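You operate a simulated robot arm through the tools that you are given. There is no shell and no other tool.

Carry out the task below with a simulated robot arm. There is one attempt and no reset: what you move stays moved.

## Task
Push the kiln door shut. Take the yellow-marked scrap slug on the top of the kiln bench and put it away on the top of the block mould rack. Fetch the white-banded mould from the lower shelf of the kiln bench and set it on top of the grey brick on the top of the steel stand. Put the square core from the lower shelf of the kiln bench in the white bucket. Take the white filter from the front of the furnace top and leave it on the top of the round mould. Take the black crucible and leave it in the blue bucket. Take the yellow-handled block weight on the top of the casting bench and put it away on the top of the weights bench. Any order will do. Set down upright: white-banded mould, yellow-handled block weight.

Only the result counts: the job must be done as asked and must still hold three seconds after the hand-in. Knocking over, shifting, dropping, spilling or breaking anything else fails it.

## Robot
A 7-joint arm with a two-finger gripper on a trunk, on a base that drives. Base frame: it is fixed to the floor where the robot stands at the start and does not move with it; the origin is under the middle of the robot, x ahead of it, y to its left, z up. Lengths are in m, angles in degrees, forces in N, time in s.
With the tool pointing down near the work surface it reaches from about 0.22 to 0.5 m from the robot's upright axis, wherever it stands. Its first joint turns from -166.0 to 166.0 degrees. Places, roughly: black crucible (10x10x11 cm) [-0.6, -5.2, 0.9]; blue bucket (21x21x24 cm) [-0.4, -1.8, 1.2]; grey brick (17x8x9 cm) [0.2, -1.3, 1]; kiln door [0.6, 0.1, 0.9]; square core (5x5x7 cm) [0, 1.1, 0.3]; top of the block mould rack [-8.1, -5, 0.8]; top of the round mould [-1.9, -1.2, 1.1]; top of the weights bench [-4.6, -7, 0.8]; white bucket (27x27x20 cm) [-0.7, -3.6, 1]; white filter (4x4x3 cm) [-0.6, -2.1, 1.1]; white-banded mould (6x6x8 cm) [-0.3, 1.3, 0.3]; yellow-handled block weight [-5.75, -2.5, 0.75]; yellow-marked scrap slug (5x5x5 cm) [0.1, 1.1, 0.8]. Payload 1.71 kg.
Tool frame: the origin (TCP) lies between the finger pads and is the grasp point; the fingertips stand 0.02 m ahead of it; z points along the fingers, y is the line along which they close. The gripper opens to 0.096 m. The gripper's body begins 0.113 m behind the TCP.
Orientation is that of the tool frame in the base frame, as a unit quaternion [w, x, y, z]. With the fingers straight down and closing along the base's y, the tool's x points along the base's -x, its y along +y and its z along -z.

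## Interface
- The arm moves only by the tool jog_arm. Its argument "moves" is a list of rows, each an object (a shift or turn left out is 0, a gripper value left out holds the last) with "dp": the shift along the tool's x, y, z in mm, a list of three; "rot": the turn, a rotation vector about the tool's x, y, z in degrees, a list of three; "hand": the finger opening in mm, from 0 to 96. In form: [{"dp": [tx, ty, tz], "rot": [wx, wy, wz], "hand": hand}, ...]. A call has 1 to 20 rows; each row is the pose to reach, as a shift and turn from the pose commanded when the call began, along the tool's axes at that moment. Rows are played at 5 a second. More than 0.05 m and 8.6 degrees between two rows, or a gripper value outside its range, and nothing of the call is played. Where a pose cannot be reached the arm comes as near as it can. A force on the tool above 40 N (or 10 N above the force at the start of the call, whichever is more), or a blocked arm, ends the call early, and 0.2 s more pass. The fingers move at their own pace (about 0.153 m/s each) and stop on an object; they squeeze with about 33 N. The grip force told is the motor's: it shows also when the fingers shut on nothing. Time passes only in rows, and 0.2 s behind the last, so rows that repeat a pose let the fingers close. The reply holds the time, the measured pose of the TCP, the force on the tool along the base axes, the opening and the grip force, in the units named above and with some noise, with the torque about the TCP (base axes, N m) and any sound that the robot's microphone picked up.
- Cameras (640 x 400 px; columns grow to the right, rows downward): "scene" is now at [0.0322, 0.1738, 1.6088]; the picture's right is [0.28, -0.96, -0.00], its down [-0.83, -0.24, -0.50] and it looks along [0.48, 0.14, -0.87] (base axes); focal length 235 px, centre (320, 200). "wrist" rides on the gripper at [0.066, 0.014, -0.145] in the tool frame; the picture's right is [-0.21, 0.98, 0.00], its down [-0.88, -0.18, -0.44] and it looks along [-0.43, -0.09, 0.90] (tool axes); focal length 275 px, centre (320, 200). There is no depth. A picture from a camera that has moved, and an enlarged one, comes with that camera's place and axes in the base frame and with its lens.
- snapshot(camera): a new picture of that camera. It takes no simulated time.
- slide_trunk(by): slides the trunk up (or, below 0, down) by that many m; the arm and the scene camera ride with it, the base frame stays. It gives what a move gives, with no picture.
- steer(legs): drives the robot by 1 to 6 legs, each [ahead, turn to the left] in m and degrees, along the robot's own axes; the way and the turn of a leg run together, so that a leg with both is an arc; at most 1.5 m and 180 degrees a leg. The arm and the cameras ride along, it lands a little off, and it stops where it bumps. It gives what a move gives.
- aim_head(pan, tilt): turns the head with the scene camera to pan (to the left, within 155 degrees either way) and tilt (down, from -29 to 69), counted from straight ahead of the robot. It gives what a move gives.
- zoom(camera, box): a new picture of the part [left, top, right, bottom] of that camera's present view, enlarged. It takes no simulated time.
- sign_off(): hands the job in; it is judged then, once.

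Nothing tells you exact positions but the pictures and the camera data. Unless the task says otherwise, let go and move clear before handing in.

The tools are called after "Call:" by a JSON object that holds its "op" and its "data". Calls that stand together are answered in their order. jog_arm: Moves the arm, as the interface text tells. Its arguments: {"type":"object","properties":{"moves":{"type":"array","items":{"type":"object","properties":{"dp":{"type":"array","items":{"type":"number"}},"rot":{"type":"array","items":{"type":"number"}},"hand":{"type":"number"}}}}},"required":["moves"]} The other tools are called the same way: slide_trunk (by) slides the trunk up or down; steer (legs) drives the base; aim_head (pan, tilt) turns the head that bears the scene camera; snapshot (camera) takes a picture; zoom (camera, box) takes an enlarged picture of a part of a camera's view; sign_off () hands the job in.

At the start:

```text
clock: 0.0
position: [0.0461, 0.5174, 1.058]
tool_rot: [0.0, 0.0, 1.0, 0.0]
wrist_force: [-0.6, -1.3, 0.0]
wrist_torque: [0.03, -0.01, -0.03]
grip_width: 0.0962
grip_force: 0.0
trunk travel left (down, up): [-0.225, 0.161]
robot x, y, heading: [0.0006, -0.0007, -0.1]
head pan, tilt: [16.1, 59.4]
```

scene: 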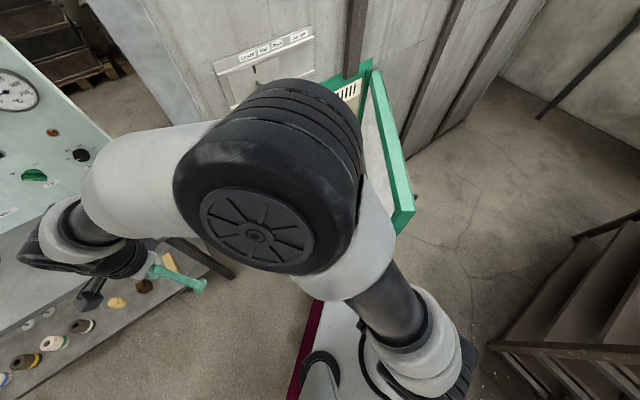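
wrist: 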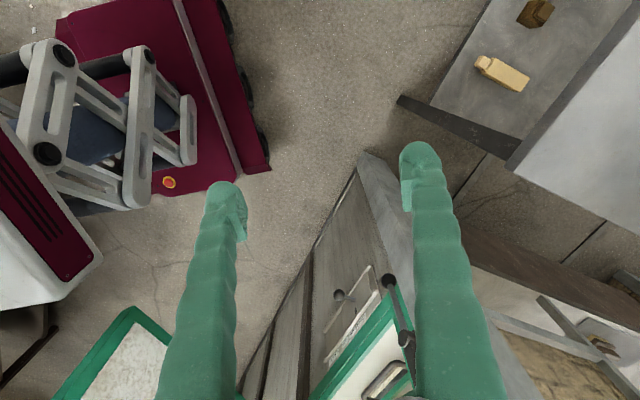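

I see the arm in front of the camera, an open kiln door ahead and a bench to the left. I'll look around first before moving anything.

Call:
{"op": "aim_head", "data": {"pan": 0, "tilt": 30}}

Call:
{"op": "snapshot", "data": {"camera": "scene"}}

Call:
{"op": "aim_head", "data": {"pan": 70, "tilt": 35}}

Call:
{"op": "snapshot", "data": {"camera": "scene"}}

Call:
{"op": "aim_head", "data": {"pan": 130, "tilt": 30}}

Call:
{"op": "snapshot", "data": {"camera": "scene"}}

Call:
{"op": "aim_head", "data": {"pan": -70, "tilt": 30}}

Call:
{"op": "snapshot", "data": {"camera": "scene"}}

Call:
{"op": "aim_head", "data": {"pan": -130, "tilt": 25}}

Call:
{"op": "snapshot", "data": {"camera": "scene"}}

```text
clock: 0.9
position: [0.0305, 0.517, 1.0588]
tool_rot: [0.008, 0.0, 1.0, 0.001]
wrist_force: [-0.2, -0.5, -0.7]
wrist_torque: [-0.05, 0.02, -0.03]
grip_width: 0.0961
grip_force: 0.0
trunk travel left (down, up): [-0.225, 0.161]
robot x, y, heading: [0.0008, 0.0008, 0.2]
head pan, tilt: [0.0, 30.0]
```

```text
taken
camera scene: at [0.0595, 0.1552, 1.6496], right [0.0, -1.0, 0.0], down [-0.52, 0.0, -0.86], along [0.86, 0.0, -0.52], focal length 235 px, centre (320, 200)
```

scene: 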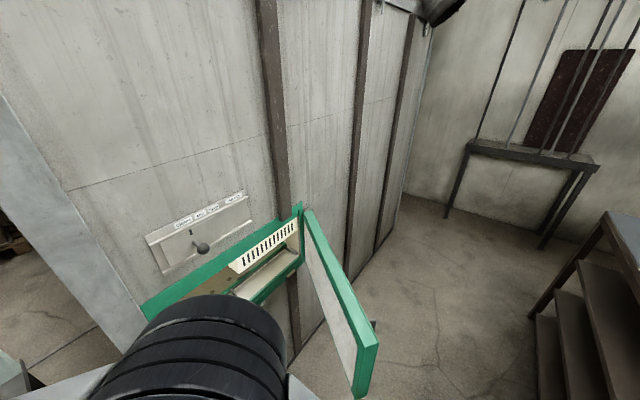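

```text
clock: 2.4
position: [0.0304, 0.5171, 1.0587]
tool_rot: [0.008, 0.0, 1.0, 0.001]
wrist_force: [0.2, 0.3, -0.6]
wrist_torque: [0.03, 0.0, 0.02]
grip_width: 0.0961
grip_force: 0.0
trunk travel left (down, up): [-0.225, 0.161]
robot x, y, heading: [0.0009, -0.0018, -0.1]
head pan, tilt: [70.0, 35.0]
```

```text
taken
camera scene: at [-0.0018, 0.2379, 1.6429], right [0.94, -0.34, -0.02], down [-0.21, -0.54, -0.82], along [0.27, 0.77, -0.58], focal length 235 px, centre (320, 200)
```

scene: 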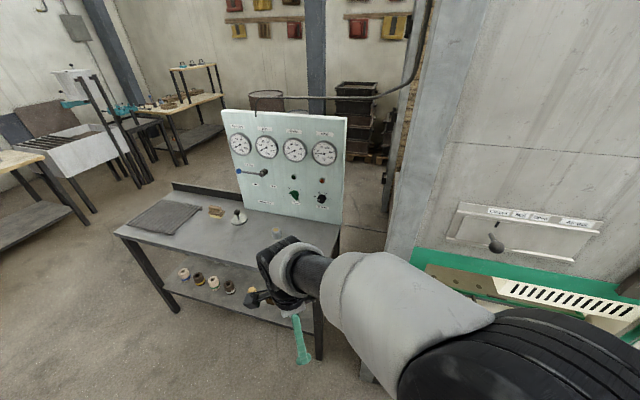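

```text
clock: 3.6
position: [0.0303, 0.5158, 1.0589]
tool_rot: [0.007, -0.001, 1.0, 0.0]
wrist_force: [0.2, 0.2, 0.5]
wrist_torque: [0.0, -0.03, 0.01]
grip_width: 0.0959
grip_force: 0.0
trunk travel left (down, up): [-0.225, 0.161]
robot x, y, heading: [0.0012, 0.0042, -0.1]
head pan, tilt: [130.0, 30.0]
```

```text
taken
camera scene: at [-0.09, 0.2245, 1.6521], right [0.77, 0.64, -0.01], down [0.31, -0.38, -0.87], along [-0.56, 0.66, -0.49], focal length 235 px, centre (320, 200)
```

scene: 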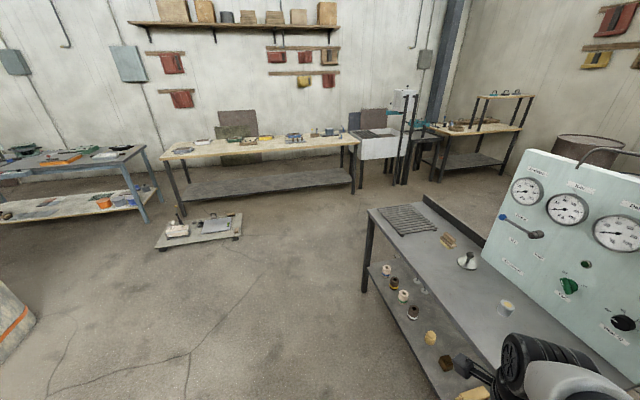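

```text
clock: 6.6
position: [0.0306, 0.516, 1.0582]
tool_rot: [0.008, 0.0, 1.0, 0.001]
wrist_force: [0.9, 0.4, 0.4]
wrist_torque: [-0.02, 0.02, 0.0]
grip_width: 0.0962
grip_force: 0.1
trunk travel left (down, up): [-0.225, 0.161]
robot x, y, heading: [-0.0019, -0.0027, 0.0]
head pan, tilt: [-70.0, 30.0]
```

```text
taken
camera scene: at [-0.0009, 0.0702, 1.6507], right [-0.94, -0.34, 0.02], down [-0.19, 0.47, -0.86], along [0.29, -0.81, -0.5], focal length 235 px, centre (320, 200)
```

scene: 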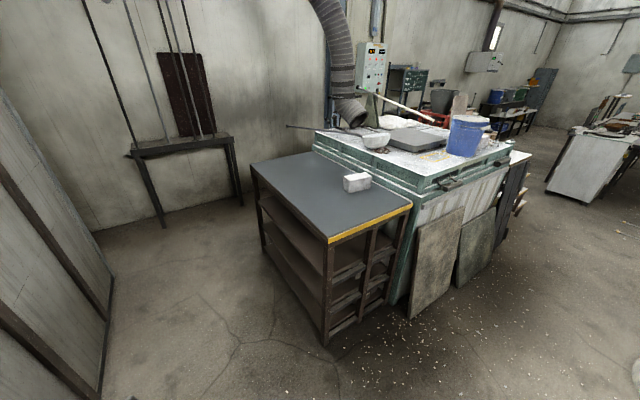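

```text
clock: 7.9
position: [0.0297, 0.5165, 1.0587]
tool_rot: [0.007, 0.0, 1.0, 0.001]
wrist_force: [0.7, 1.3, 0.2]
wrist_torque: [0.01, -0.02, 0.0]
grip_width: 0.096
grip_force: 0.0
trunk travel left (down, up): [-0.225, 0.161]
robot x, y, heading: [0.0022, 0.0007, -0.2]
head pan, tilt: [-130.0, 25.0]
```

```text
taken
camera scene: at [-0.0909, 0.0845, 1.6601], right [-0.77, 0.64, 0.01], down [0.26, 0.32, -0.91], along [-0.59, -0.69, -0.41], focal length 235 px, centre (320, 200)
```

scene: 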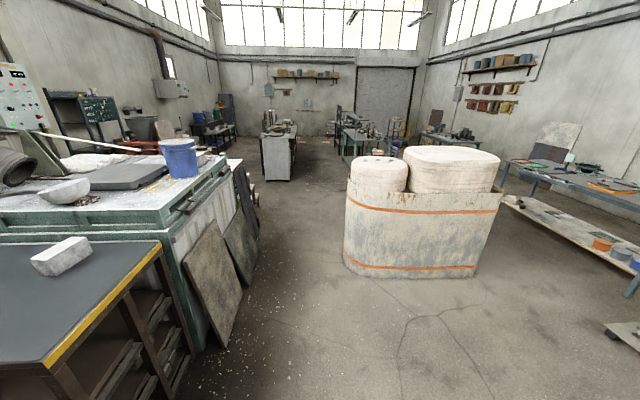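

The kiln is ahead with its green door swung open toward me, the kiln bench is on the left, the steel stand and furnace on the right. I'll look at the door more closely first.

Call:
{"op": "aim_head", "data": {"pan": -20, "tilt": 55}}

Call:
{"op": "snapshot", "data": {"camera": "scene"}}

Call:
{"op": "aim_head", "data": {"pan": -90, "tilt": 65}}

Call:
{"op": "snapshot", "data": {"camera": "scene"}}

Call:
{"op": "aim_head", "data": {"pan": 90, "tilt": 60}}

Call:
{"op": "snapshot", "data": {"camera": "scene"}}

Call:
{"op": "aim_head", "data": {"pan": 125, "tilt": 60}}

Call:
{"op": "snapshot", "data": {"camera": "scene"}}

```text
clock: 9.8
position: [0.0288, 0.5171, 1.06]
tool_rot: [0.008, 0.001, 1.0, 0.001]
wrist_force: [0.2, -0.3, -0.3]
wrist_torque: [-0.02, 0.03, -0.01]
grip_width: 0.0959
grip_force: 0.0
trunk travel left (down, up): [-0.225, 0.161]
robot x, y, heading: [0.0031, 0.0024, -0.2]
head pan, tilt: [-20.0, 55.0]
```

```text
taken
camera scene: at [0.0353, 0.1304, 1.614], right [-0.34, -0.94, 0.01], down [-0.78, 0.28, -0.56], along [0.53, -0.2, -0.83], focal length 235 px, centre (320, 200)
```

scene: 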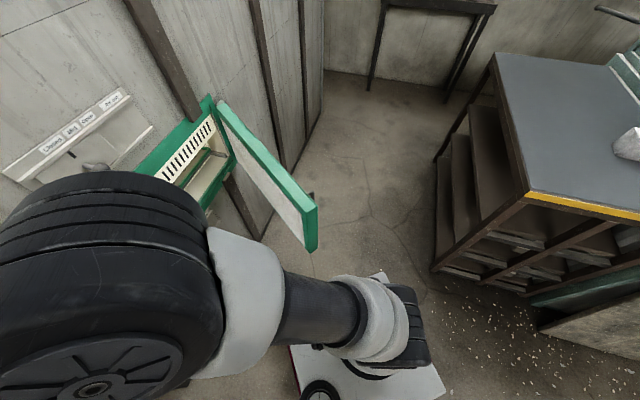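

```text
clock: 11.2
position: [0.0293, 0.5167, 1.0588]
tool_rot: [0.007, 0.0, 1.0, 0.0]
wrist_force: [0.5, 0.5, -0.3]
wrist_torque: [-0.01, -0.02, 0.0]
grip_width: 0.0961
grip_force: 0.2
trunk travel left (down, up): [-0.225, 0.161]
robot x, y, heading: [-0.0006, -0.0027, 0.0]
head pan, tilt: [-90.0, 65.0]
```

```text
taken
camera scene: at [-0.0326, 0.0944, 1.6035], right [-1.0, 0.0, 0.02], down [-0.01, 0.91, -0.42], along [-0.01, -0.42, -0.91], focal length 235 px, centre (320, 200)
```

scene: 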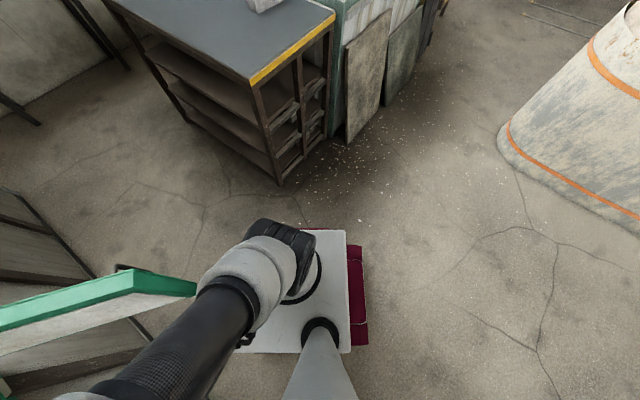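

```text
clock: 13.9
position: [0.0296, 0.5164, 1.059]
tool_rot: [0.006, 0.0, 1.0, 0.001]
wrist_force: [-1.0, 0.7, 0.5]
wrist_torque: [-0.02, 0.02, 0.03]
grip_width: 0.0959
grip_force: 0.0
trunk travel left (down, up): [-0.225, 0.161]
robot x, y, heading: [-0.001, 0.0013, -0.4]
head pan, tilt: [90.0, 60.0]
```

```text
taken
camera scene: at [-0.0326, 0.2218, 1.6091], right [1.0, 0.0, -0.02], down [-0.01, -0.87, -0.5], along [-0.01, 0.5, -0.87], focal length 235 px, centre (320, 200)
```

scene: 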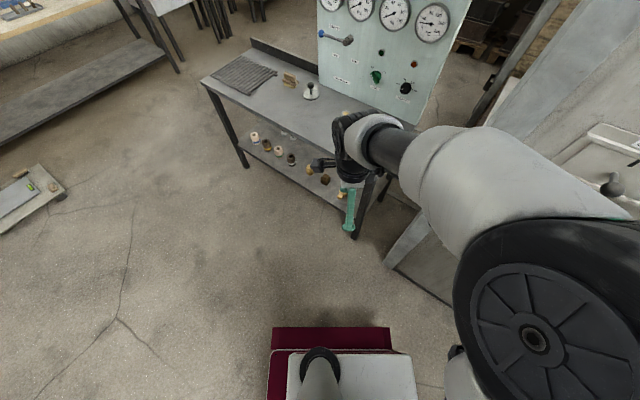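

```text
clock: 14.9
position: [0.03, 0.5169, 1.0587]
tool_rot: [0.007, 0.0, 1.0, 0.001]
wrist_force: [0.1, -0.5, 1.2]
wrist_torque: [0.0, 0.0, -0.01]
grip_width: 0.0962
grip_force: 0.1
trunk travel left (down, up): [-0.225, 0.161]
robot x, y, heading: [0.0004, -0.0029, 0.1]
head pan, tilt: [125.0, 60.0]
```

```text
taken
camera scene: at [-0.0708, 0.2098, 1.6097], right [0.82, 0.57, -0.01], down [0.49, -0.71, -0.51], along [-0.3, 0.41, -0.86], focal length 235 px, centre (320, 200)
```

scene: 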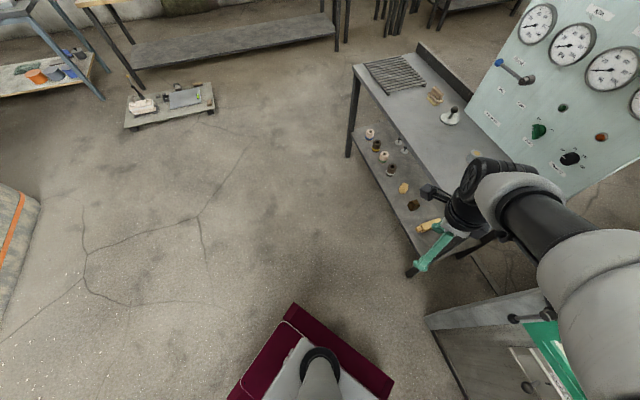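

The kiln wall and bench sit at an angle (roughly 45°) to my base frame. The door's free edge seems to be near (0.3, 0.04) at z≈0.9–1.15. I'll zoom in on the door and bench.

Call:
{"op": "aim_head", "data": {"pan": -15, "tilt": 45}}

Call:
{"op": "zoom", "data": {"camera": "scene", "box": [140, 40, 460, 300]}}

Call:
{"op": "zoom", "data": {"camera": "wrist", "box": [0, 150, 460, 400]}}

Call:
{"op": "aim_head", "data": {"pan": 110, "tilt": 45}}

Call:
{"op": "zoom", "data": {"camera": "scene", "box": [200, 100, 520, 320]}}

```text
clock: 17.1
position: [0.0291, 0.5168, 1.0593]
tool_rot: [0.007, 0.001, 1.0, 0.001]
wrist_force: [0.1, -0.1, -0.1]
wrist_torque: [0.03, 0.0, 0.07]
grip_width: 0.0959
grip_force: 0.0
trunk travel left (down, up): [-0.225, 0.161]
robot x, y, heading: [0.0027, 0.003, -0.1]
head pan, tilt: [-15.0, 45.0]
```

```text
1.54 times, centred on (300, 170) of scene
camera zoom: at [0.0463, 0.1341, 1.6273], right [-0.26, -0.97, 0.0], down [-0.69, 0.18, -0.7], along [0.67, -0.18, -0.72], focal length 361 px, centre (351, 246)
```

zoom: 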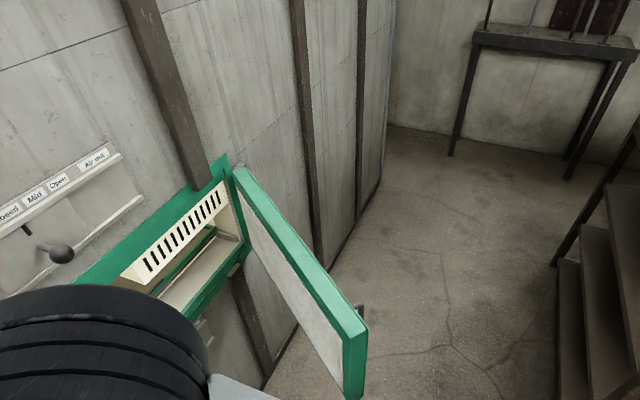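

```text
1.39 times, centred on (230, 275) of wrist
camera zoom: at [-0.0383, 0.5314, 1.2026], right [0.21, 0.98, 0.0], down [0.87, -0.18, 0.46], along [0.45, -0.09, -0.89], focal length 383 px, centre (445, 96)
```

zoom: 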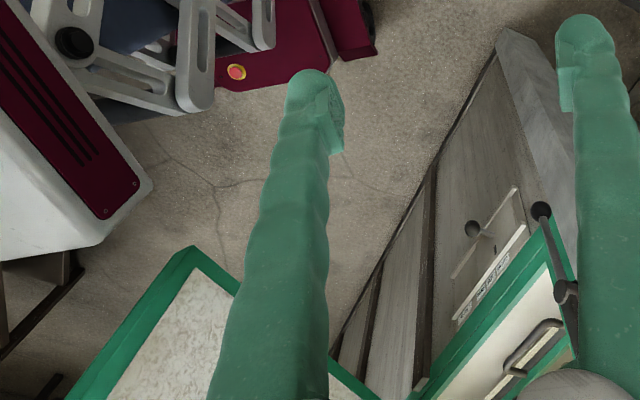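

```text
clock: 19.1
position: [0.0295, 0.5165, 1.0607]
tool_rot: [0.006, 0.001, 1.0, 0.0]
wrist_force: [-1.0, -0.7, -0.4]
wrist_torque: [-0.01, -0.01, 0.0]
grip_width: 0.0961
grip_force: 0.1
trunk travel left (down, up): [-0.225, 0.161]
robot x, y, heading: [0.0024, 0.0031, -0.0]
head pan, tilt: [110.0, 45.0]
```

```text
1.82 times, centred on (360, 210) of scene
camera zoom: at [-0.06, 0.2316, 1.629], right [0.94, 0.34, -0.02], down [0.23, -0.66, -0.71], along [-0.25, 0.66, -0.7], focal length 427 px, centre (247, 182)
```

zoom: 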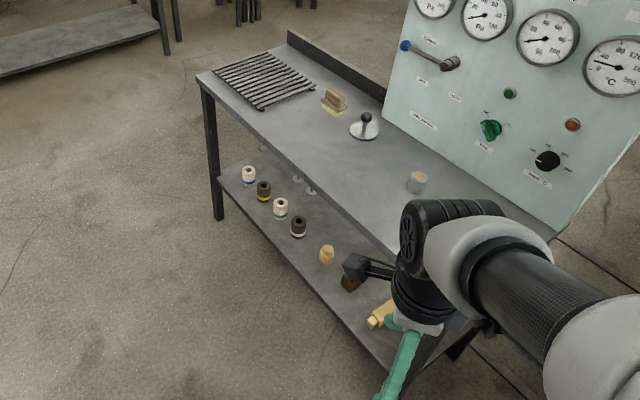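

The slug is the grey piece near (0.085, 1.16) on the bench top, the white-banded mould is near (-0.26, 1.31) and the square core near (0, 1.12) on the lower shelf. First I'll do the door. I'll lift the arm over it and come down on its outer side.

Call:
{"op": "slide_trunk", "data": {"by": 0.161}}

Call:
{"op": "jog_arm", "data": {"moves": [{"dp": [0, 0, -30], "hand": 0}, {"dp": [0, 0, -50], "hand": 0}, {"dp": [0, 0, -50], "hand": 0}]}}

Call:
{"op": "steer", "data": {"legs": [[0, -65], [0, -60]]}}

Call:
{"op": "aim_head", "data": {"pan": 110, "tilt": 45}}

Call:
{"op": "snapshot", "data": {"camera": "scene"}}

Call:
{"op": "snapshot", "data": {"camera": "wrist"}}

```text
clock: 21.0
position: [0.0304, 0.5151, 1.2195]
tool_rot: [0.007, 0.0, 1.0, 0.001]
wrist_force: [0.7, 0.4, 0.8]
wrist_torque: [0.0, 0.02, 0.02]
grip_width: 0.096
grip_force: 0.0
trunk travel left (down, up): [-0.386, 0.0]
robot x, y, heading: [0.0035, 0.0016, -0.2]
head pan, tilt: [110.0, 45.0]
```

```text
clock: 21.8
position: [0.0295, 0.5169, 1.2698]
tool_rot: [0.007, 0.0, 1.0, 0.001]
wrist_force: [0.1, 0.0, 0.0]
wrist_torque: [0.02, 0.02, 0.02]
grip_width: 0.0001
grip_force: 29.2
trunk travel left (down, up): [-0.386, 0.0]
robot x, y, heading: [0.0029, 0.0009, 0.0]
head pan, tilt: [110.0, 45.0]
```

```text
clock: 28.7
position: [0.4067, -0.3201, 1.2702]
tool_rot: [0.004, 0.886, 0.464, -0.006]
wrist_force: [0.3, -0.5, -0.4]
wrist_torque: [-0.03, -0.02, 0.01]
grip_width: 0.0001
grip_force: 29.3
trunk travel left (down, up): [-0.386, 0.0]
robot x, y, heading: [0.0049, -0.0045, -125.1]
head pan, tilt: [110.0, 45.0]
```

```text
clock: 29.3
position: [0.4159, -0.3052, 1.27]
tool_rot: [0.006, 0.886, 0.463, -0.012]
wrist_force: [-0.6, 0.8, -0.7]
wrist_torque: [0.01, -0.04, 0.01]
grip_width: 0.0
grip_force: 29.1
trunk travel left (down, up): [-0.386, 0.0]
robot x, y, heading: [0.0046, -0.0043, -124.7]
head pan, tilt: [110.0, 45.0]
```

```text
taken
camera scene: at [0.228, -0.0861, 1.7894], right [-0.25, -0.97, -0.02], down [-0.68, 0.19, -0.71], along [0.69, -0.17, -0.7], focal length 235 px, centre (320, 200)
```

scene: 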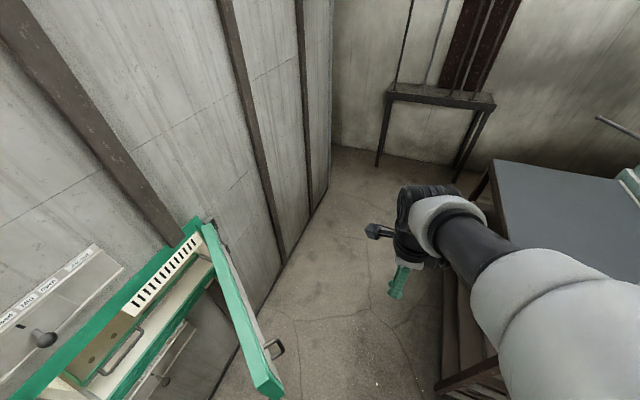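

```text
taken
camera wrist: at [0.467, -0.2546, 1.4129], right [0.69, -0.73, 0.01], down [-0.65, -0.6, 0.47], along [-0.34, -0.33, -0.88], focal length 275 px, centre (320, 200)
```

wrist: 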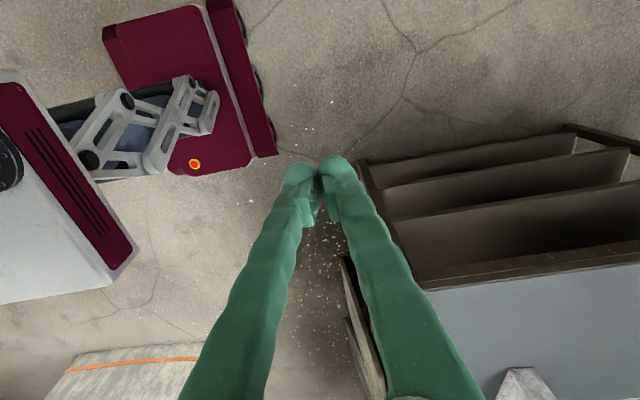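

The arm is now on the outer side of the door. I'll zoom in to locate the door edge and handle better.

Call:
{"op": "zoom", "data": {"camera": "scene", "box": [140, 200, 360, 400]}}

Call:
{"op": "aim_head", "data": {"pan": 110, "tilt": 65}}

Call:
{"op": "snapshot", "data": {"camera": "scene"}}

```text
2.00 times, centred on (250, 300) of scene
camera zoom: at [0.228, -0.0861, 1.7894], right [-0.25, -0.97, -0.02], down [-0.68, 0.19, -0.71], along [0.69, -0.17, -0.7], focal length 470 px, centre (460, 0)
```

zoom: 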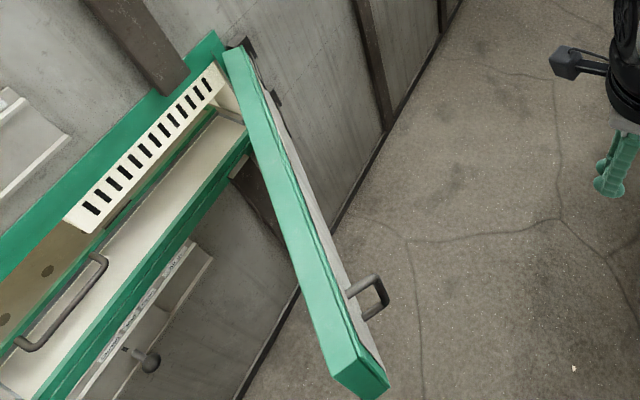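

```text
clock: 30.1
position: [0.4182, -0.3045, 1.2705]
tool_rot: [0.007, 0.886, 0.463, -0.013]
wrist_force: [0.6, 0.3, 0.3]
wrist_torque: [0.0, 0.01, -0.02]
grip_width: 0.0002
grip_force: 29.4
trunk travel left (down, up): [-0.386, 0.0]
robot x, y, heading: [0.0078, -0.0051, -124.7]
head pan, tilt: [110.0, 65.0]
```

```text
taken
camera scene: at [0.209, -0.0803, 1.7642], right [-0.25, -0.97, -0.01], down [-0.87, 0.24, -0.43], along [0.42, -0.1, -0.9], focal length 235 px, centre (320, 200)
```

scene: 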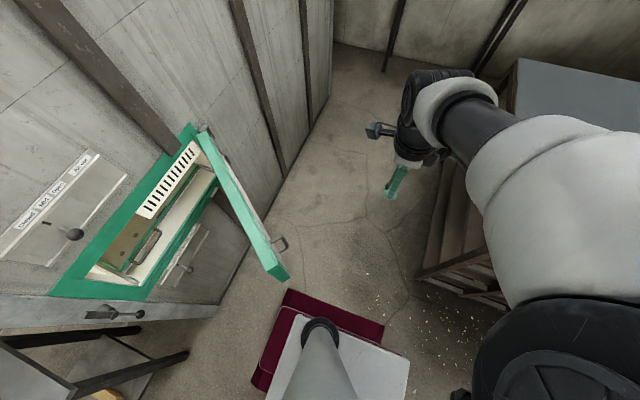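

The door's hinge is near (0.955, 0.235) and its free end near (0.36, 0.06). It spans z≈0.8–1.05, and the wall normal points to about 52°. I'll back slightly toward the kiln and turn so the arm can push the door from outside with a forward-pointing tool.

Call:
{"op": "steer", "data": {"legs": [[0, -3.6], [-0.12, 0], [0, 90]]}}

Call:
{"op": "aim_head", "data": {"pan": 45, "tilt": 55}}

Call:
{"op": "snapshot", "data": {"camera": "scene"}}

Call:
{"op": "snapshot", "data": {"camera": "wrist"}}

```text
clock: 36.4
position: [0.4068, 0.4857, 1.2704]
tool_rot: [0.015, 0.334, 0.943, -0.005]
wrist_force: [0.9, 0.2, -0.2]
wrist_torque: [0.01, 0.03, -0.03]
grip_width: 0.0001
grip_force: 29.2
trunk travel left (down, up): [-0.386, 0.0]
robot x, y, heading: [0.079, 0.0925, -38.5]
head pan, tilt: [110.0, 65.0]
```

```text
clock: 37.8
position: [0.4187, 0.4752, 1.2693]
tool_rot: [0.011, 0.334, 0.943, -0.002]
wrist_force: [-0.6, 0.7, -0.3]
wrist_torque: [0.01, 0.0, -0.02]
grip_width: 0.0001
grip_force: 29.6
trunk travel left (down, up): [-0.386, 0.0]
robot x, y, heading: [0.0777, 0.0955, -39.0]
head pan, tilt: [45.0, 55.0]
```

```text
taken
camera scene: at [0.1801, 0.276, 1.7743], right [0.11, -0.99, 0.01], down [-0.81, -0.09, -0.58], along [0.58, 0.05, -0.81], focal length 235 px, centre (320, 200)
```

scene: 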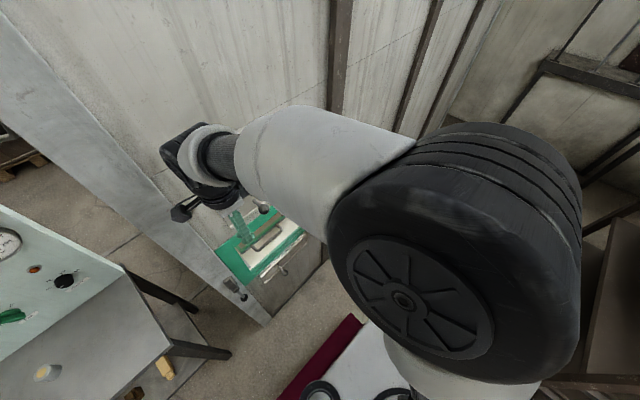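

```text
taken
camera wrist: at [0.3736, 0.5301, 1.4131], right [0.78, 0.63, 0.01], down [0.56, -0.69, 0.46], along [0.3, -0.35, -0.89], focal length 275 px, centre (320, 200)
```

wrist: 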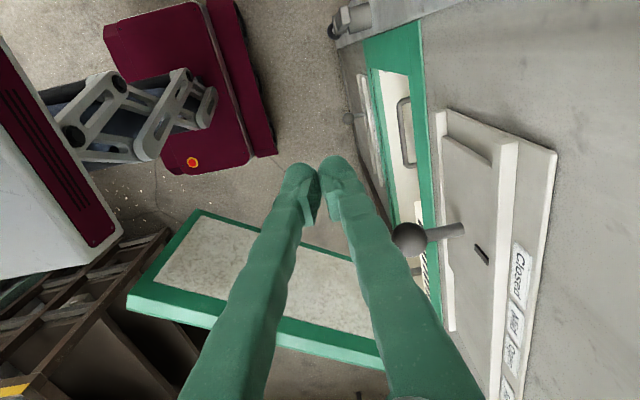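

The lever panel sits above the kiln opening, so I'll stay clear of it. Now I'll jog the raised arm over to the outer side of the door.

Call:
{"op": "jog_arm", "data": {"moves": [{"dp": [-31, -36, 0]}, {"dp": [-63, -73, 0]}, {"dp": [-94, -109, 0]}, {"dp": [-126, -145, 0]}, {"dp": [-157, -182, 0]}, {"dp": [-189, -218, 0]}, {"dp": [-220, -254, 0]}, {"dp": [-252, -291, 0]}, {"dp": [-283, -327, 0]}, {"dp": [-315, -364, 0]}, {"dp": [-346, -400, 0]}, {"dp": [-378, -436, 0]}, {"dp": [-409, -473, 0]}, {"dp": [-441, -509, 0]}, {"dp": [-441, -509, 0]}]}}

Call:
{"op": "snapshot", "data": {"camera": "scene"}}

Call:
{"op": "snapshot", "data": {"camera": "wrist"}}

```text
clock: 41.0
position: [0.4431, -0.2003, 1.2773]
tool_rot: [0.009, 0.334, 0.943, -0.003]
wrist_force: [0.0, 0.7, 1.4]
wrist_torque: [-0.1, -0.1, 0.03]
grip_width: 0.0
grip_force: 29.0
trunk travel left (down, up): [-0.386, 0.0]
robot x, y, heading: [0.0779, 0.0939, -39.1]
head pan, tilt: [45.0, 55.0]
```

```text
taken
camera scene: at [0.2237, 0.2418, 1.7745], right [0.11, -0.99, -0.01], down [-0.82, -0.08, -0.56], along [0.56, 0.07, -0.83], focal length 235 px, centre (320, 200)
```

scene: 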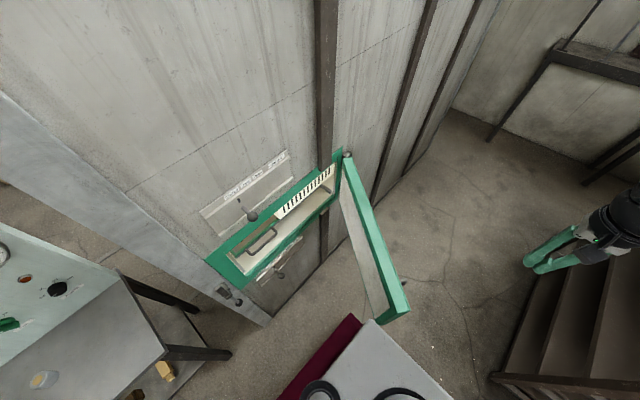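

```text
taken
camera wrist: at [0.3984, -0.1449, 1.421], right [0.78, 0.63, 0.01], down [0.56, -0.69, 0.46], along [0.3, -0.35, -0.89], focal length 275 px, centre (320, 200)
```

wrist: 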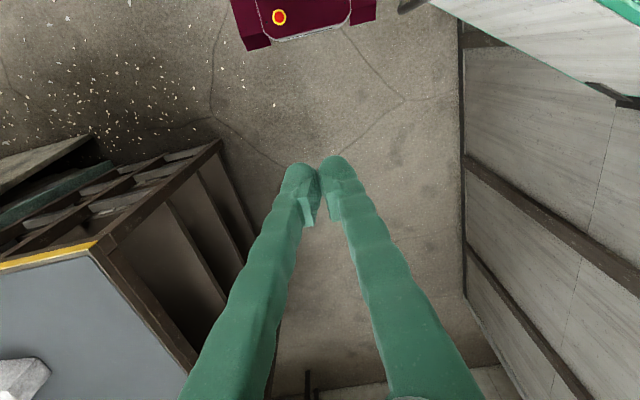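

The arm is clear on the outer side of the door. Now I'll lower the trunk and tilt the closed gripper to point horizontally at the door at z≈0.93.

Call:
{"op": "slide_trunk", "data": {"by": -0.161}}

Call:
{"op": "jog_arm", "data": {"moves": [{"dp": [0, 8, 15], "rot": [-7.5, 0, 0]}, {"dp": [0, 16, 30], "rot": [-15, 0, 0]}, {"dp": [0, 25, 46], "rot": [-22.5, 0, 0]}, {"dp": [0, 33, 62], "rot": [-30, 0, 0]}, {"dp": [0, 41, 78], "rot": [-37.5, 0, 0]}, {"dp": [0, 50, 94], "rot": [-45, 0, 0]}, {"dp": [0, 58, 110], "rot": [-52.5, 0, 0]}, {"dp": [0, 66, 126], "rot": [-60, 0, 0]}, {"dp": [0, 75, 142], "rot": [-67.5, 0, 0]}, {"dp": [0, 83, 158], "rot": [-75, 0, 0]}, {"dp": [0, 91, 174], "rot": [-82.5, 0, 0]}, {"dp": [0, 100, 190], "rot": [-90, 0, 0]}, {"dp": [0, 100, 190], "rot": [-90, 0, 0]}]}}

Call:
{"op": "snapshot", "data": {"camera": "scene"}}

Call:
{"op": "snapshot", "data": {"camera": "wrist"}}

```text
clock: 42.8
position: [0.4436, -0.201, 1.1159]
tool_rot: [0.009, 0.334, 0.943, -0.002]
wrist_force: [0.1, 0.4, 0.0]
wrist_torque: [0.0, -0.02, 0.01]
grip_width: 0.0002
grip_force: 29.7
trunk travel left (down, up): [-0.225, 0.161]
robot x, y, heading: [0.078, 0.092, -38.8]
head pan, tilt: [45.0, 55.0]
```

```text
clock: 45.6
position: [0.5093, -0.1241, 0.9262]
tool_rot: [0.243, 0.229, 0.667, 0.666]
wrist_force: [0.4, 0.5, 0.4]
wrist_torque: [0.01, 0.03, 0.0]
grip_width: 0.0
grip_force: 29.8
trunk travel left (down, up): [-0.225, 0.161]
robot x, y, heading: [0.0771, 0.0889, -38.9]
head pan, tilt: [45.0, 55.0]
```

```text
taken
camera scene: at [0.2231, 0.2408, 1.614], right [0.11, -0.99, -0.01], down [-0.82, -0.08, -0.56], along [0.56, 0.07, -0.83], focal length 235 px, centre (320, 200)
```

scene: 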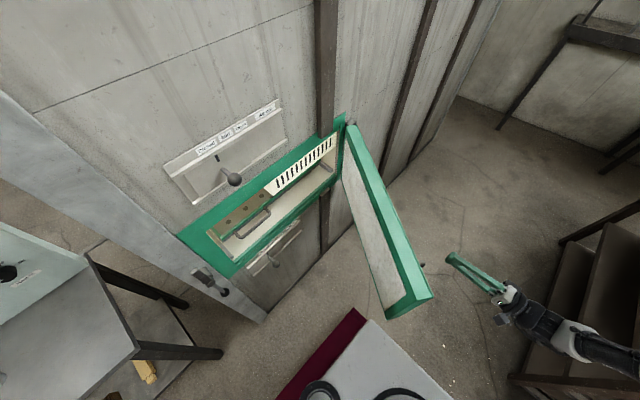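

```text
taken
camera wrist: at [0.3671, -0.1945, 0.9379], right [0.14, -0.12, 0.98], down [0.41, -0.9, -0.17], along [0.9, 0.42, -0.08], focal length 275 px, centre (320, 200)
```

wrist: 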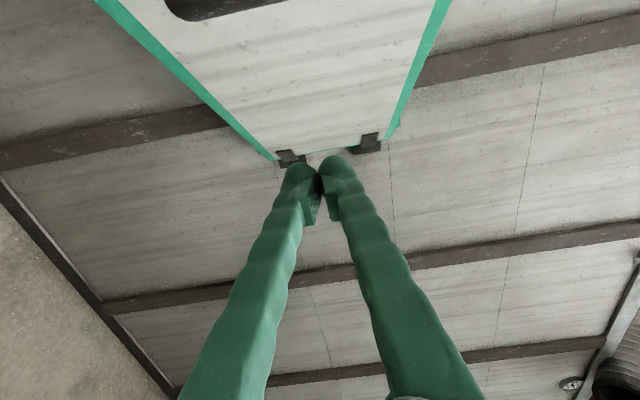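

The tool is horizontal outside the door with the hinges ahead. I'll yaw it toward the door face and push along the arc about the hinge.

Call:
{"op": "jog_arm", "data": {"moves": [{"dp": [2, 0, 34], "rot": [0, 6, 0]}, {"dp": [5, 0, 74], "rot": [0, 12, 0]}, {"dp": [7, 0, 114], "rot": [0, 18, 0]}, {"dp": [10, 0, 154], "rot": [0, 24, 0]}, {"dp": [15, 0, 189], "rot": [0, 30, 0]}, {"dp": [33, 0, 222], "rot": [0, 30, 0]}, {"dp": [52, 0, 236], "rot": [0, 28, 0]}, {"dp": [70, 0, 250], "rot": [0, 26, 0]}, {"dp": [85, 0, 265], "rot": [0, 24, 0]}, {"dp": [100, 0, 280], "rot": [0, 22, 0]}, {"dp": [115, 0, 300], "rot": [0, 20, 0]}, {"dp": [131, 0, 319], "rot": [0, 18, 0]}, {"dp": [142, 0, 338], "rot": [0, 16, 0]}, {"dp": [152, 0, 357], "rot": [0, 14, 0]}]}}

Call:
{"op": "snapshot", "data": {"camera": "scene"}}

Call:
{"op": "snapshot", "data": {"camera": "wrist"}}

```text
clock: 48.6
position: [0.6167, 0.2487, 0.926]
tool_rot: [0.159, 0.147, 0.692, 0.689]
wrist_force: [-0.6, 0.5, 0.4]
wrist_torque: [0.01, -0.01, 0.0]
grip_width: 0.0
grip_force: 29.4
trunk travel left (down, up): [-0.225, 0.161]
robot x, y, heading: [0.0776, 0.0917, -38.9]
head pan, tilt: [45.0, 55.0]
```

```text
taken
camera scene: at [0.2233, 0.2411, 1.6139], right [0.11, -0.99, -0.01], down [-0.82, -0.08, -0.56], along [0.56, 0.07, -0.83], focal length 235 px, centre (320, 200)
```

scene: 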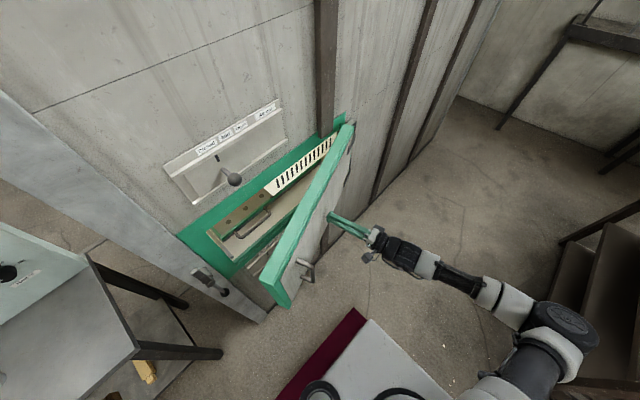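

```text
taken
camera wrist: at [0.495, 0.1455, 0.9385], right [0.17, -0.08, 0.98], down [0.61, -0.77, -0.17], along [0.77, 0.63, -0.09], focal length 275 px, centre (320, 200)
```

wrist: 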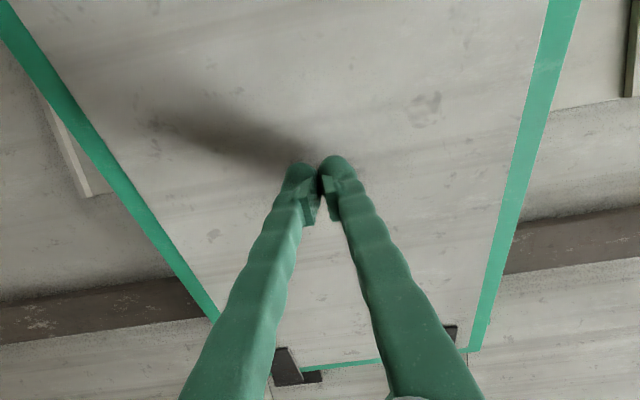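

The door swings freely and is about 25° from closed. I'll keep pushing along the arc until it stops.

Call:
{"op": "jog_arm", "data": {"moves": [{"dp": [4, 0, 21], "rot": [0, -2, 0]}, {"dp": [8, 0, 42], "rot": [0, -4, 0]}, {"dp": [9, 0, 66], "rot": [0, -6, 0]}, {"dp": [9, 0, 91], "rot": [0, -8, 0]}, {"dp": [7, 0, 110], "rot": [0, -10, 0]}, {"dp": [5, 0, 128], "rot": [0, -12, 0]}, {"dp": [3, 0, 140], "rot": [0, -13, 0]}, {"dp": [1, 0, 152], "rot": [0, -14, 0]}, {"dp": [-1, 0, 162], "rot": [0, -14, 0]}, {"dp": [-3, 0, 171], "rot": [0, -14, 0]}, {"dp": [-6, 0, 181], "rot": [0, -14, 0]}, {"dp": [-8, 0, 190], "rot": [0, -14, 0]}]}}

Call:
{"op": "snapshot", "data": {"camera": "scene"}}

Call:
{"op": "snapshot", "data": {"camera": "wrist"}}

```text
clock: 50.0
position: [0.6496, 0.3666, 0.925]
tool_rot: [0.232, 0.205, 0.679, 0.666]
wrist_force: [-6.5, -5.2, 4.2]
wrist_torque: [0.06, -0.07, 0.0]
grip_width: 0.0059
grip_force: 29.6
out of reach, approached as far as the arm can: row 3, 4
trunk travel left (down, up): [-0.225, 0.161]
robot x, y, heading: [0.079, 0.093, -38.8]
head pan, tilt: [45.0, 55.0]
stopped in row 6: the force on the tool passed its limit at 57 N (the readings are from after the stop); the commanded pose is now the measured one
```

```text
taken
camera scene: at [0.2224, 0.2418, 1.6139], right [0.11, -0.99, -0.01], down [-0.82, -0.08, -0.56], along [0.56, 0.07, -0.83], focal length 235 px, centre (320, 200)
```

scene: 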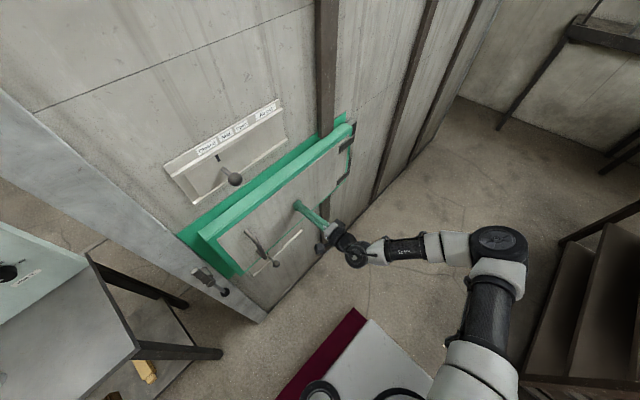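

```text
taken
camera wrist: at [0.5111, 0.2885, 0.9368], right [0.14, -0.09, 0.99], down [0.45, -0.88, -0.15], along [0.88, 0.47, -0.08], focal length 275 px, centre (320, 200)
```

wrist: 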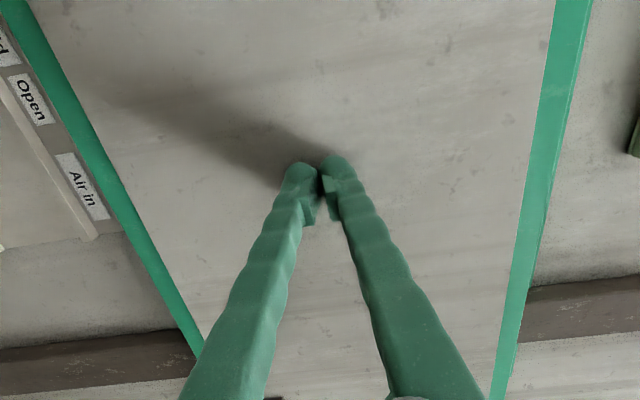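

The push met resistance. I'll zoom in to see whether the door is seated.

Call:
{"op": "zoom", "data": {"camera": "scene", "box": [150, 90, 390, 310]}}

```text
1.82 times, centred on (270, 200) of scene
camera zoom: at [0.2224, 0.2418, 1.6139], right [0.11, -0.99, -0.01], down [-0.82, -0.08, -0.56], along [0.56, 0.07, -0.83], focal length 427 px, centre (411, 200)
```

zoom: 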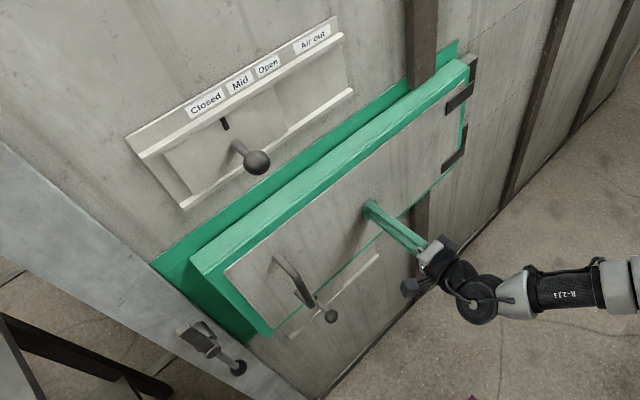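

The door looks parallel to its frame. I'll press a little more to confirm that it is seated.

Call:
{"op": "jog_arm", "data": {"moves": [{"dp": [0, 0, 4]}, {"dp": [0, 0, 8]}, {"dp": [0, 0, 12]}, {"dp": [0, 0, 16]}]}}

Call:
{"op": "zoom", "data": {"camera": "scene", "box": [150, 90, 390, 310]}}

```text
clock: 50.5
position: [0.6409, 0.3713, 0.9265]
tool_rot: [0.236, 0.203, 0.681, 0.663]
wrist_force: [-7.6, -27.0, 3.1]
wrist_torque: [0.02, -0.17, -0.19]
grip_width: 0.0059
grip_force: 29.3
trunk travel left (down, up): [-0.225, 0.161]
robot x, y, heading: [0.0781, 0.0946, -38.7]
head pan, tilt: [45.0, 55.0]
stopped in row 2: the force on the tool passed its limit at 46 N (the readings are from after the stop); the commanded pose is now the measured one
```

```text
1.82 times, centred on (270, 200) of scene
camera zoom: at [0.222, 0.2367, 1.6145], right [0.11, -0.99, -0.01], down [-0.82, -0.08, -0.56], along [0.56, 0.07, -0.83], focal length 427 px, centre (411, 200)
```

zoom: 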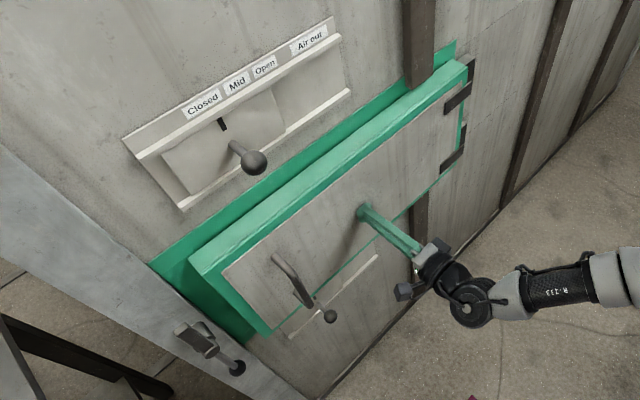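

The door is shut flush against the frame. Now I'll retract the arm from the door and look at the bench shelf.

Call:
{"op": "jog_arm", "data": {"moves": [{"dp": [0, 0, -30]}, {"dp": [0, 0, -70]}, {"dp": [0, 0, -115]}, {"dp": [0, 10, -160]}, {"dp": [0, 50, -190]}, {"dp": [0, 90, -210]}, {"dp": [0, 120, -220]}, {"dp": [0, 120, -220], "hand": 90}]}}

Call:
{"op": "aim_head", "data": {"pan": 120, "tilt": 45}}

Call:
{"op": "snapshot", "data": {"camera": "scene"}}

Call:
{"op": "snapshot", "data": {"camera": "wrist"}}

```text
clock: 52.2
position: [0.5123, 0.1988, 1.0486]
tool_rot: [0.236, 0.2, 0.682, 0.663]
wrist_force: [-0.7, 0.6, -0.5]
wrist_torque: [0.01, 0.0, -0.05]
grip_width: 0.0898
grip_force: 0.0
out of reach, approached as far as the arm can: row 7, 8
trunk travel left (down, up): [-0.225, 0.161]
robot x, y, heading: [0.0803, 0.0948, -39.0]
head pan, tilt: [45.0, 55.0]
```

```text
clock: 53.7
position: [0.5107, 0.2, 1.0491]
tool_rot: [0.236, 0.2, 0.682, 0.663]
wrist_force: [0.3, -0.8, 0.4]
wrist_torque: [0.0, -0.01, 0.04]
grip_width: 0.0903
grip_force: 0.1
trunk travel left (down, up): [-0.225, 0.161]
robot x, y, heading: [0.0795, 0.0892, -38.9]
head pan, tilt: [120.0, 45.0]
```

```text
taken
camera scene: at [0.1644, 0.3134, 1.6288], right [0.99, -0.16, -0.01], down [-0.12, -0.69, -0.71], along [0.1, 0.71, -0.7], focal length 235 px, centre (320, 200)
```

scene: 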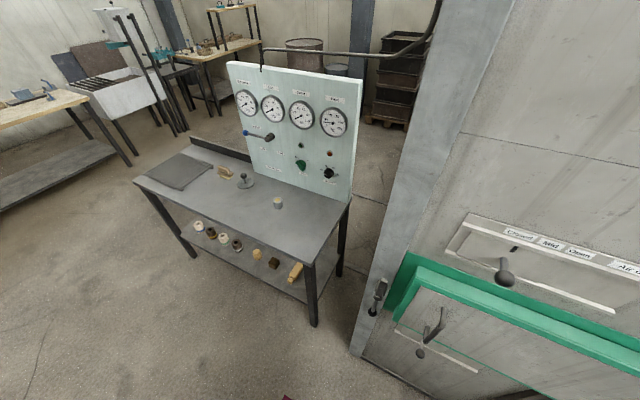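

```text
taken
camera wrist: at [0.3725, 0.1228, 1.0591], right [0.13, -0.08, 0.99], down [0.46, -0.88, -0.13], along [0.88, 0.47, -0.08], focal length 275 px, centre (320, 200)
```

wrist: 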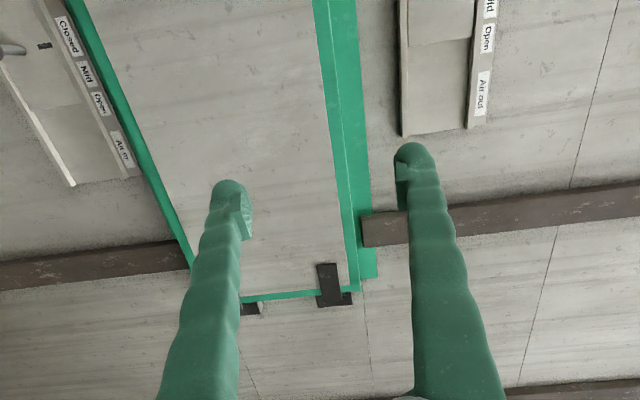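

The bench front edge is clear in this view. It runs at about 144.5°, with its front plane about 0.79 m along 54.5° from the origin. I'll bring the arm back to a front carrying pose, then drive to face the lower shelf.

Call:
{"op": "jog_arm", "data": {"moves": [{"dp": [-11, 0, -30], "rot": [7.5, 0, 0]}, {"dp": [-22, 0, -60], "rot": [15, 0, 0]}, {"dp": [-33, 0, -90], "rot": [22.5, 0, 0]}, {"dp": [-44, 0, -119], "rot": [30, 0, 0]}, {"dp": [-55, 0, -149], "rot": [37.5, 0, 0]}, {"dp": [-66, 0, -178], "rot": [45, 0, 0]}, {"dp": [-77, 0, -208], "rot": [52.5, 0, 0]}, {"dp": [-88, 0, -238], "rot": [60, 0, 0]}, {"dp": [-100, 0, -268], "rot": [67.5, 0, 0]}, {"dp": [-111, 0, -298], "rot": [75, 0, 0]}, {"dp": [-122, 0, -327], "rot": [82.5, 0, 0]}, {"dp": [-133, 0, -357], "rot": [90, 0, 0]}, {"dp": [-133, 0, -357], "rot": [90, 0, 0]}]}}

```text
clock: 56.5
position: [0.4105, -0.1622, 1.0597]
tool_rot: [0.023, 0.309, 0.951, -0.015]
wrist_force: [0.4, 0.7, 0.7]
wrist_torque: [-0.03, -0.01, 0.02]
grip_width: 0.09
grip_force: 0.0
out of reach, approached as far as the arm can: row 1, 2
trunk travel left (down, up): [-0.225, 0.161]
robot x, y, heading: [0.0795, 0.088, -39.0]
head pan, tilt: [120.0, 45.0]
```

The tool is pointing down in front. Now I'll drive around to face the lower shelf, stopping short first.

Call:
{"op": "steer", "data": {"legs": [[0, 10.2], [-1.0, 0], [0, 83.2]]}}

Call:
{"op": "aim_head", "data": {"pan": -10, "tilt": 40}}

Call:
{"op": "snapshot", "data": {"camera": "scene"}}

Call:
{"op": "snapshot", "data": {"camera": "wrist"}}

```text
clock: 67.2
position: [-0.5885, 0.9356, 1.0593]
tool_rot: [0.026, -0.487, 0.873, 0.009]
wrist_force: [-0.4, -0.2, -0.4]
wrist_torque: [-0.02, 0.0, 0.01]
grip_width: 0.0899
grip_force: 0.0
trunk travel left (down, up): [-0.225, 0.161]
robot x, y, heading: [-0.8147, 0.5832, 55.4]
head pan, tilt: [120.0, 45.0]
```

```text
clock: 69.3
position: [-0.5978, 0.922, 1.0634]
tool_rot: [0.032, -0.486, 0.873, 0.011]
wrist_force: [0.0, -0.8, 0.3]
wrist_torque: [0.01, 0.0, -0.03]
grip_width: 0.09
grip_force: 0.1
trunk travel left (down, up): [-0.225, 0.161]
robot x, y, heading: [-0.8214, 0.5831, 55.6]
head pan, tilt: [-10.0, 40.0]
```

```text
taken
camera scene: at [-0.9011, 0.7063, 1.634], right [0.71, -0.7, 0.0], down [-0.46, -0.47, -0.76], along [0.53, 0.54, -0.66], focal length 235 px, centre (320, 200)
```

scene: 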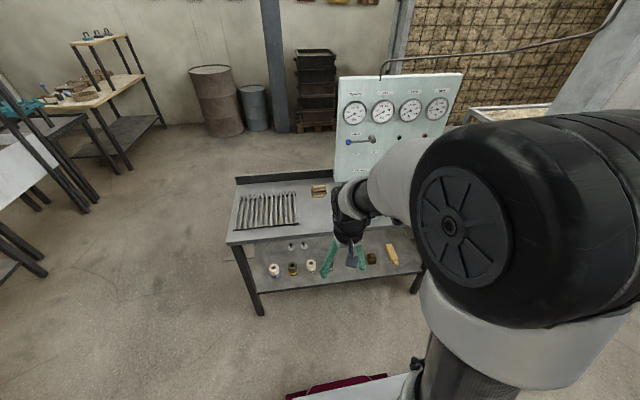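

```text
taken
camera wrist: at [-0.6507, 0.8676, 1.2045], right [-0.72, 0.69, 0.0], down [0.6, 0.62, 0.5], along [0.35, 0.37, -0.86], focal length 275 px, centre (320, 200)
```

wrist: 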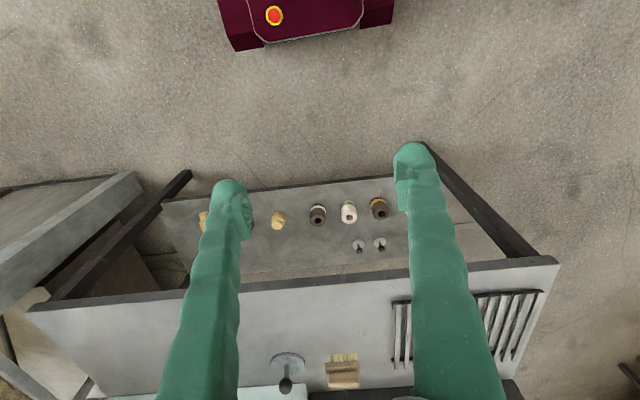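

The wrist view shows the shelf row, and the dark mould with the white band is about 0.89 m ahead and 0.08 m to the right, at z≈0.35. I'll lower the trunk and tilt the gripper 45° forward and down before approaching.

Call:
{"op": "slide_trunk", "data": {"by": -0.225}}

Call:
{"op": "jog_arm", "data": {"moves": [{"dp": [-8, -8, 40], "rot": [0, -3.75, 0]}, {"dp": [-15, -15, 80], "rot": [0, -7.5, 0]}, {"dp": [-23, -23, 120], "rot": [0, -11.25, 0]}, {"dp": [-30, -31, 160], "rot": [0, -15, 0]}, {"dp": [-38, -38, 200], "rot": [0, -18.75, 0]}, {"dp": [-46, -46, 240], "rot": [0, -22.5, 0]}, {"dp": [-53, -54, 280], "rot": [0, -26.25, 0]}, {"dp": [-61, -61, 320], "rot": [0, -30, 0]}, {"dp": [-68, -69, 360], "rot": [0, -33.75, 0]}, {"dp": [-76, -77, 400], "rot": [0, -37.5, 0]}, {"dp": [-84, -84, 440], "rot": [0, -41.25, 0]}, {"dp": [-91, -92, 478], "rot": [0, -45, 0]}, {"dp": [-91, -92, 478], "rot": [0, -45, 0], "hand": 92}]}}

Call:
{"op": "snapshot", "data": {"camera": "wrist"}}

Call:
{"op": "snapshot", "data": {"camera": "scene"}}

```text
clock: 71.7
position: [-0.5978, 0.9228, 0.8419]
tool_rot: [0.033, -0.487, 0.873, 0.012]
wrist_force: [0.5, -0.7, 0.5]
wrist_torque: [0.02, 0.01, 0.03]
grip_width: 0.0901
grip_force: 0.1
trunk travel left (down, up): [0.0, 0.386]
robot x, y, heading: [-0.8147, 0.5854, 55.3]
head pan, tilt: [-10.0, 40.0]
```

```text
clock: 74.5
position: [-0.4497, 0.9754, 0.3737]
tool_rot: [0.363, -0.446, 0.794, 0.198]
wrist_force: [-0.5, 0.0, -0.4]
wrist_torque: [-0.01, -0.01, -0.02]
grip_width: 0.0919
grip_force: 0.0
trunk travel left (down, up): [0.0, 0.386]
robot x, y, heading: [-0.814, 0.5797, 55.4]
head pan, tilt: [-10.0, 40.0]
```

```text
taken
camera wrist: at [-0.5429, 0.8544, 0.4189], right [-0.76, 0.63, 0.14], down [0.27, 0.11, 0.95], along [0.59, 0.77, -0.26], focal length 275 px, centre (320, 200)
```

wrist: 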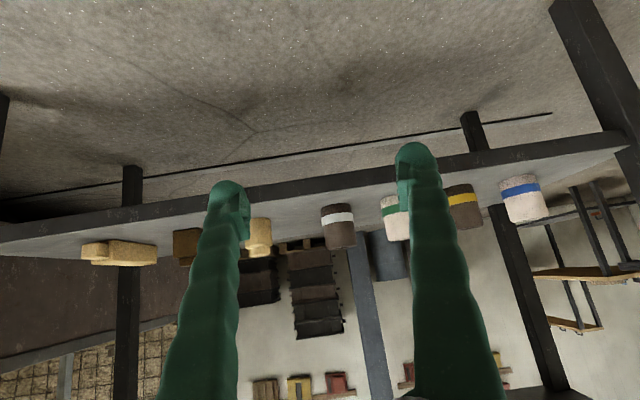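

```text
taken
camera scene: at [-0.9029, 0.7033, 1.4104], right [0.71, -0.7, 0.0], down [-0.46, -0.47, -0.76], along [0.53, 0.54, -0.66], focal length 235 px, centre (320, 200)
```

scene: 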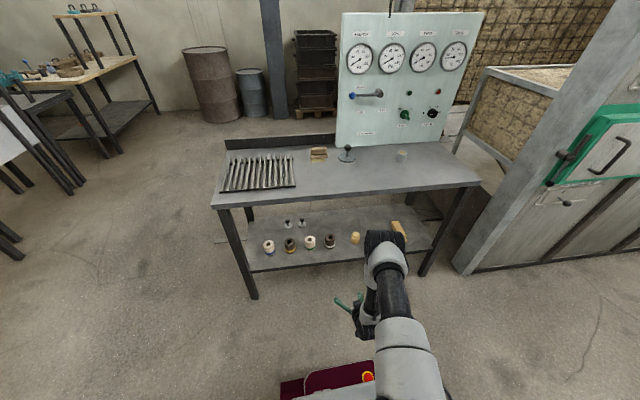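

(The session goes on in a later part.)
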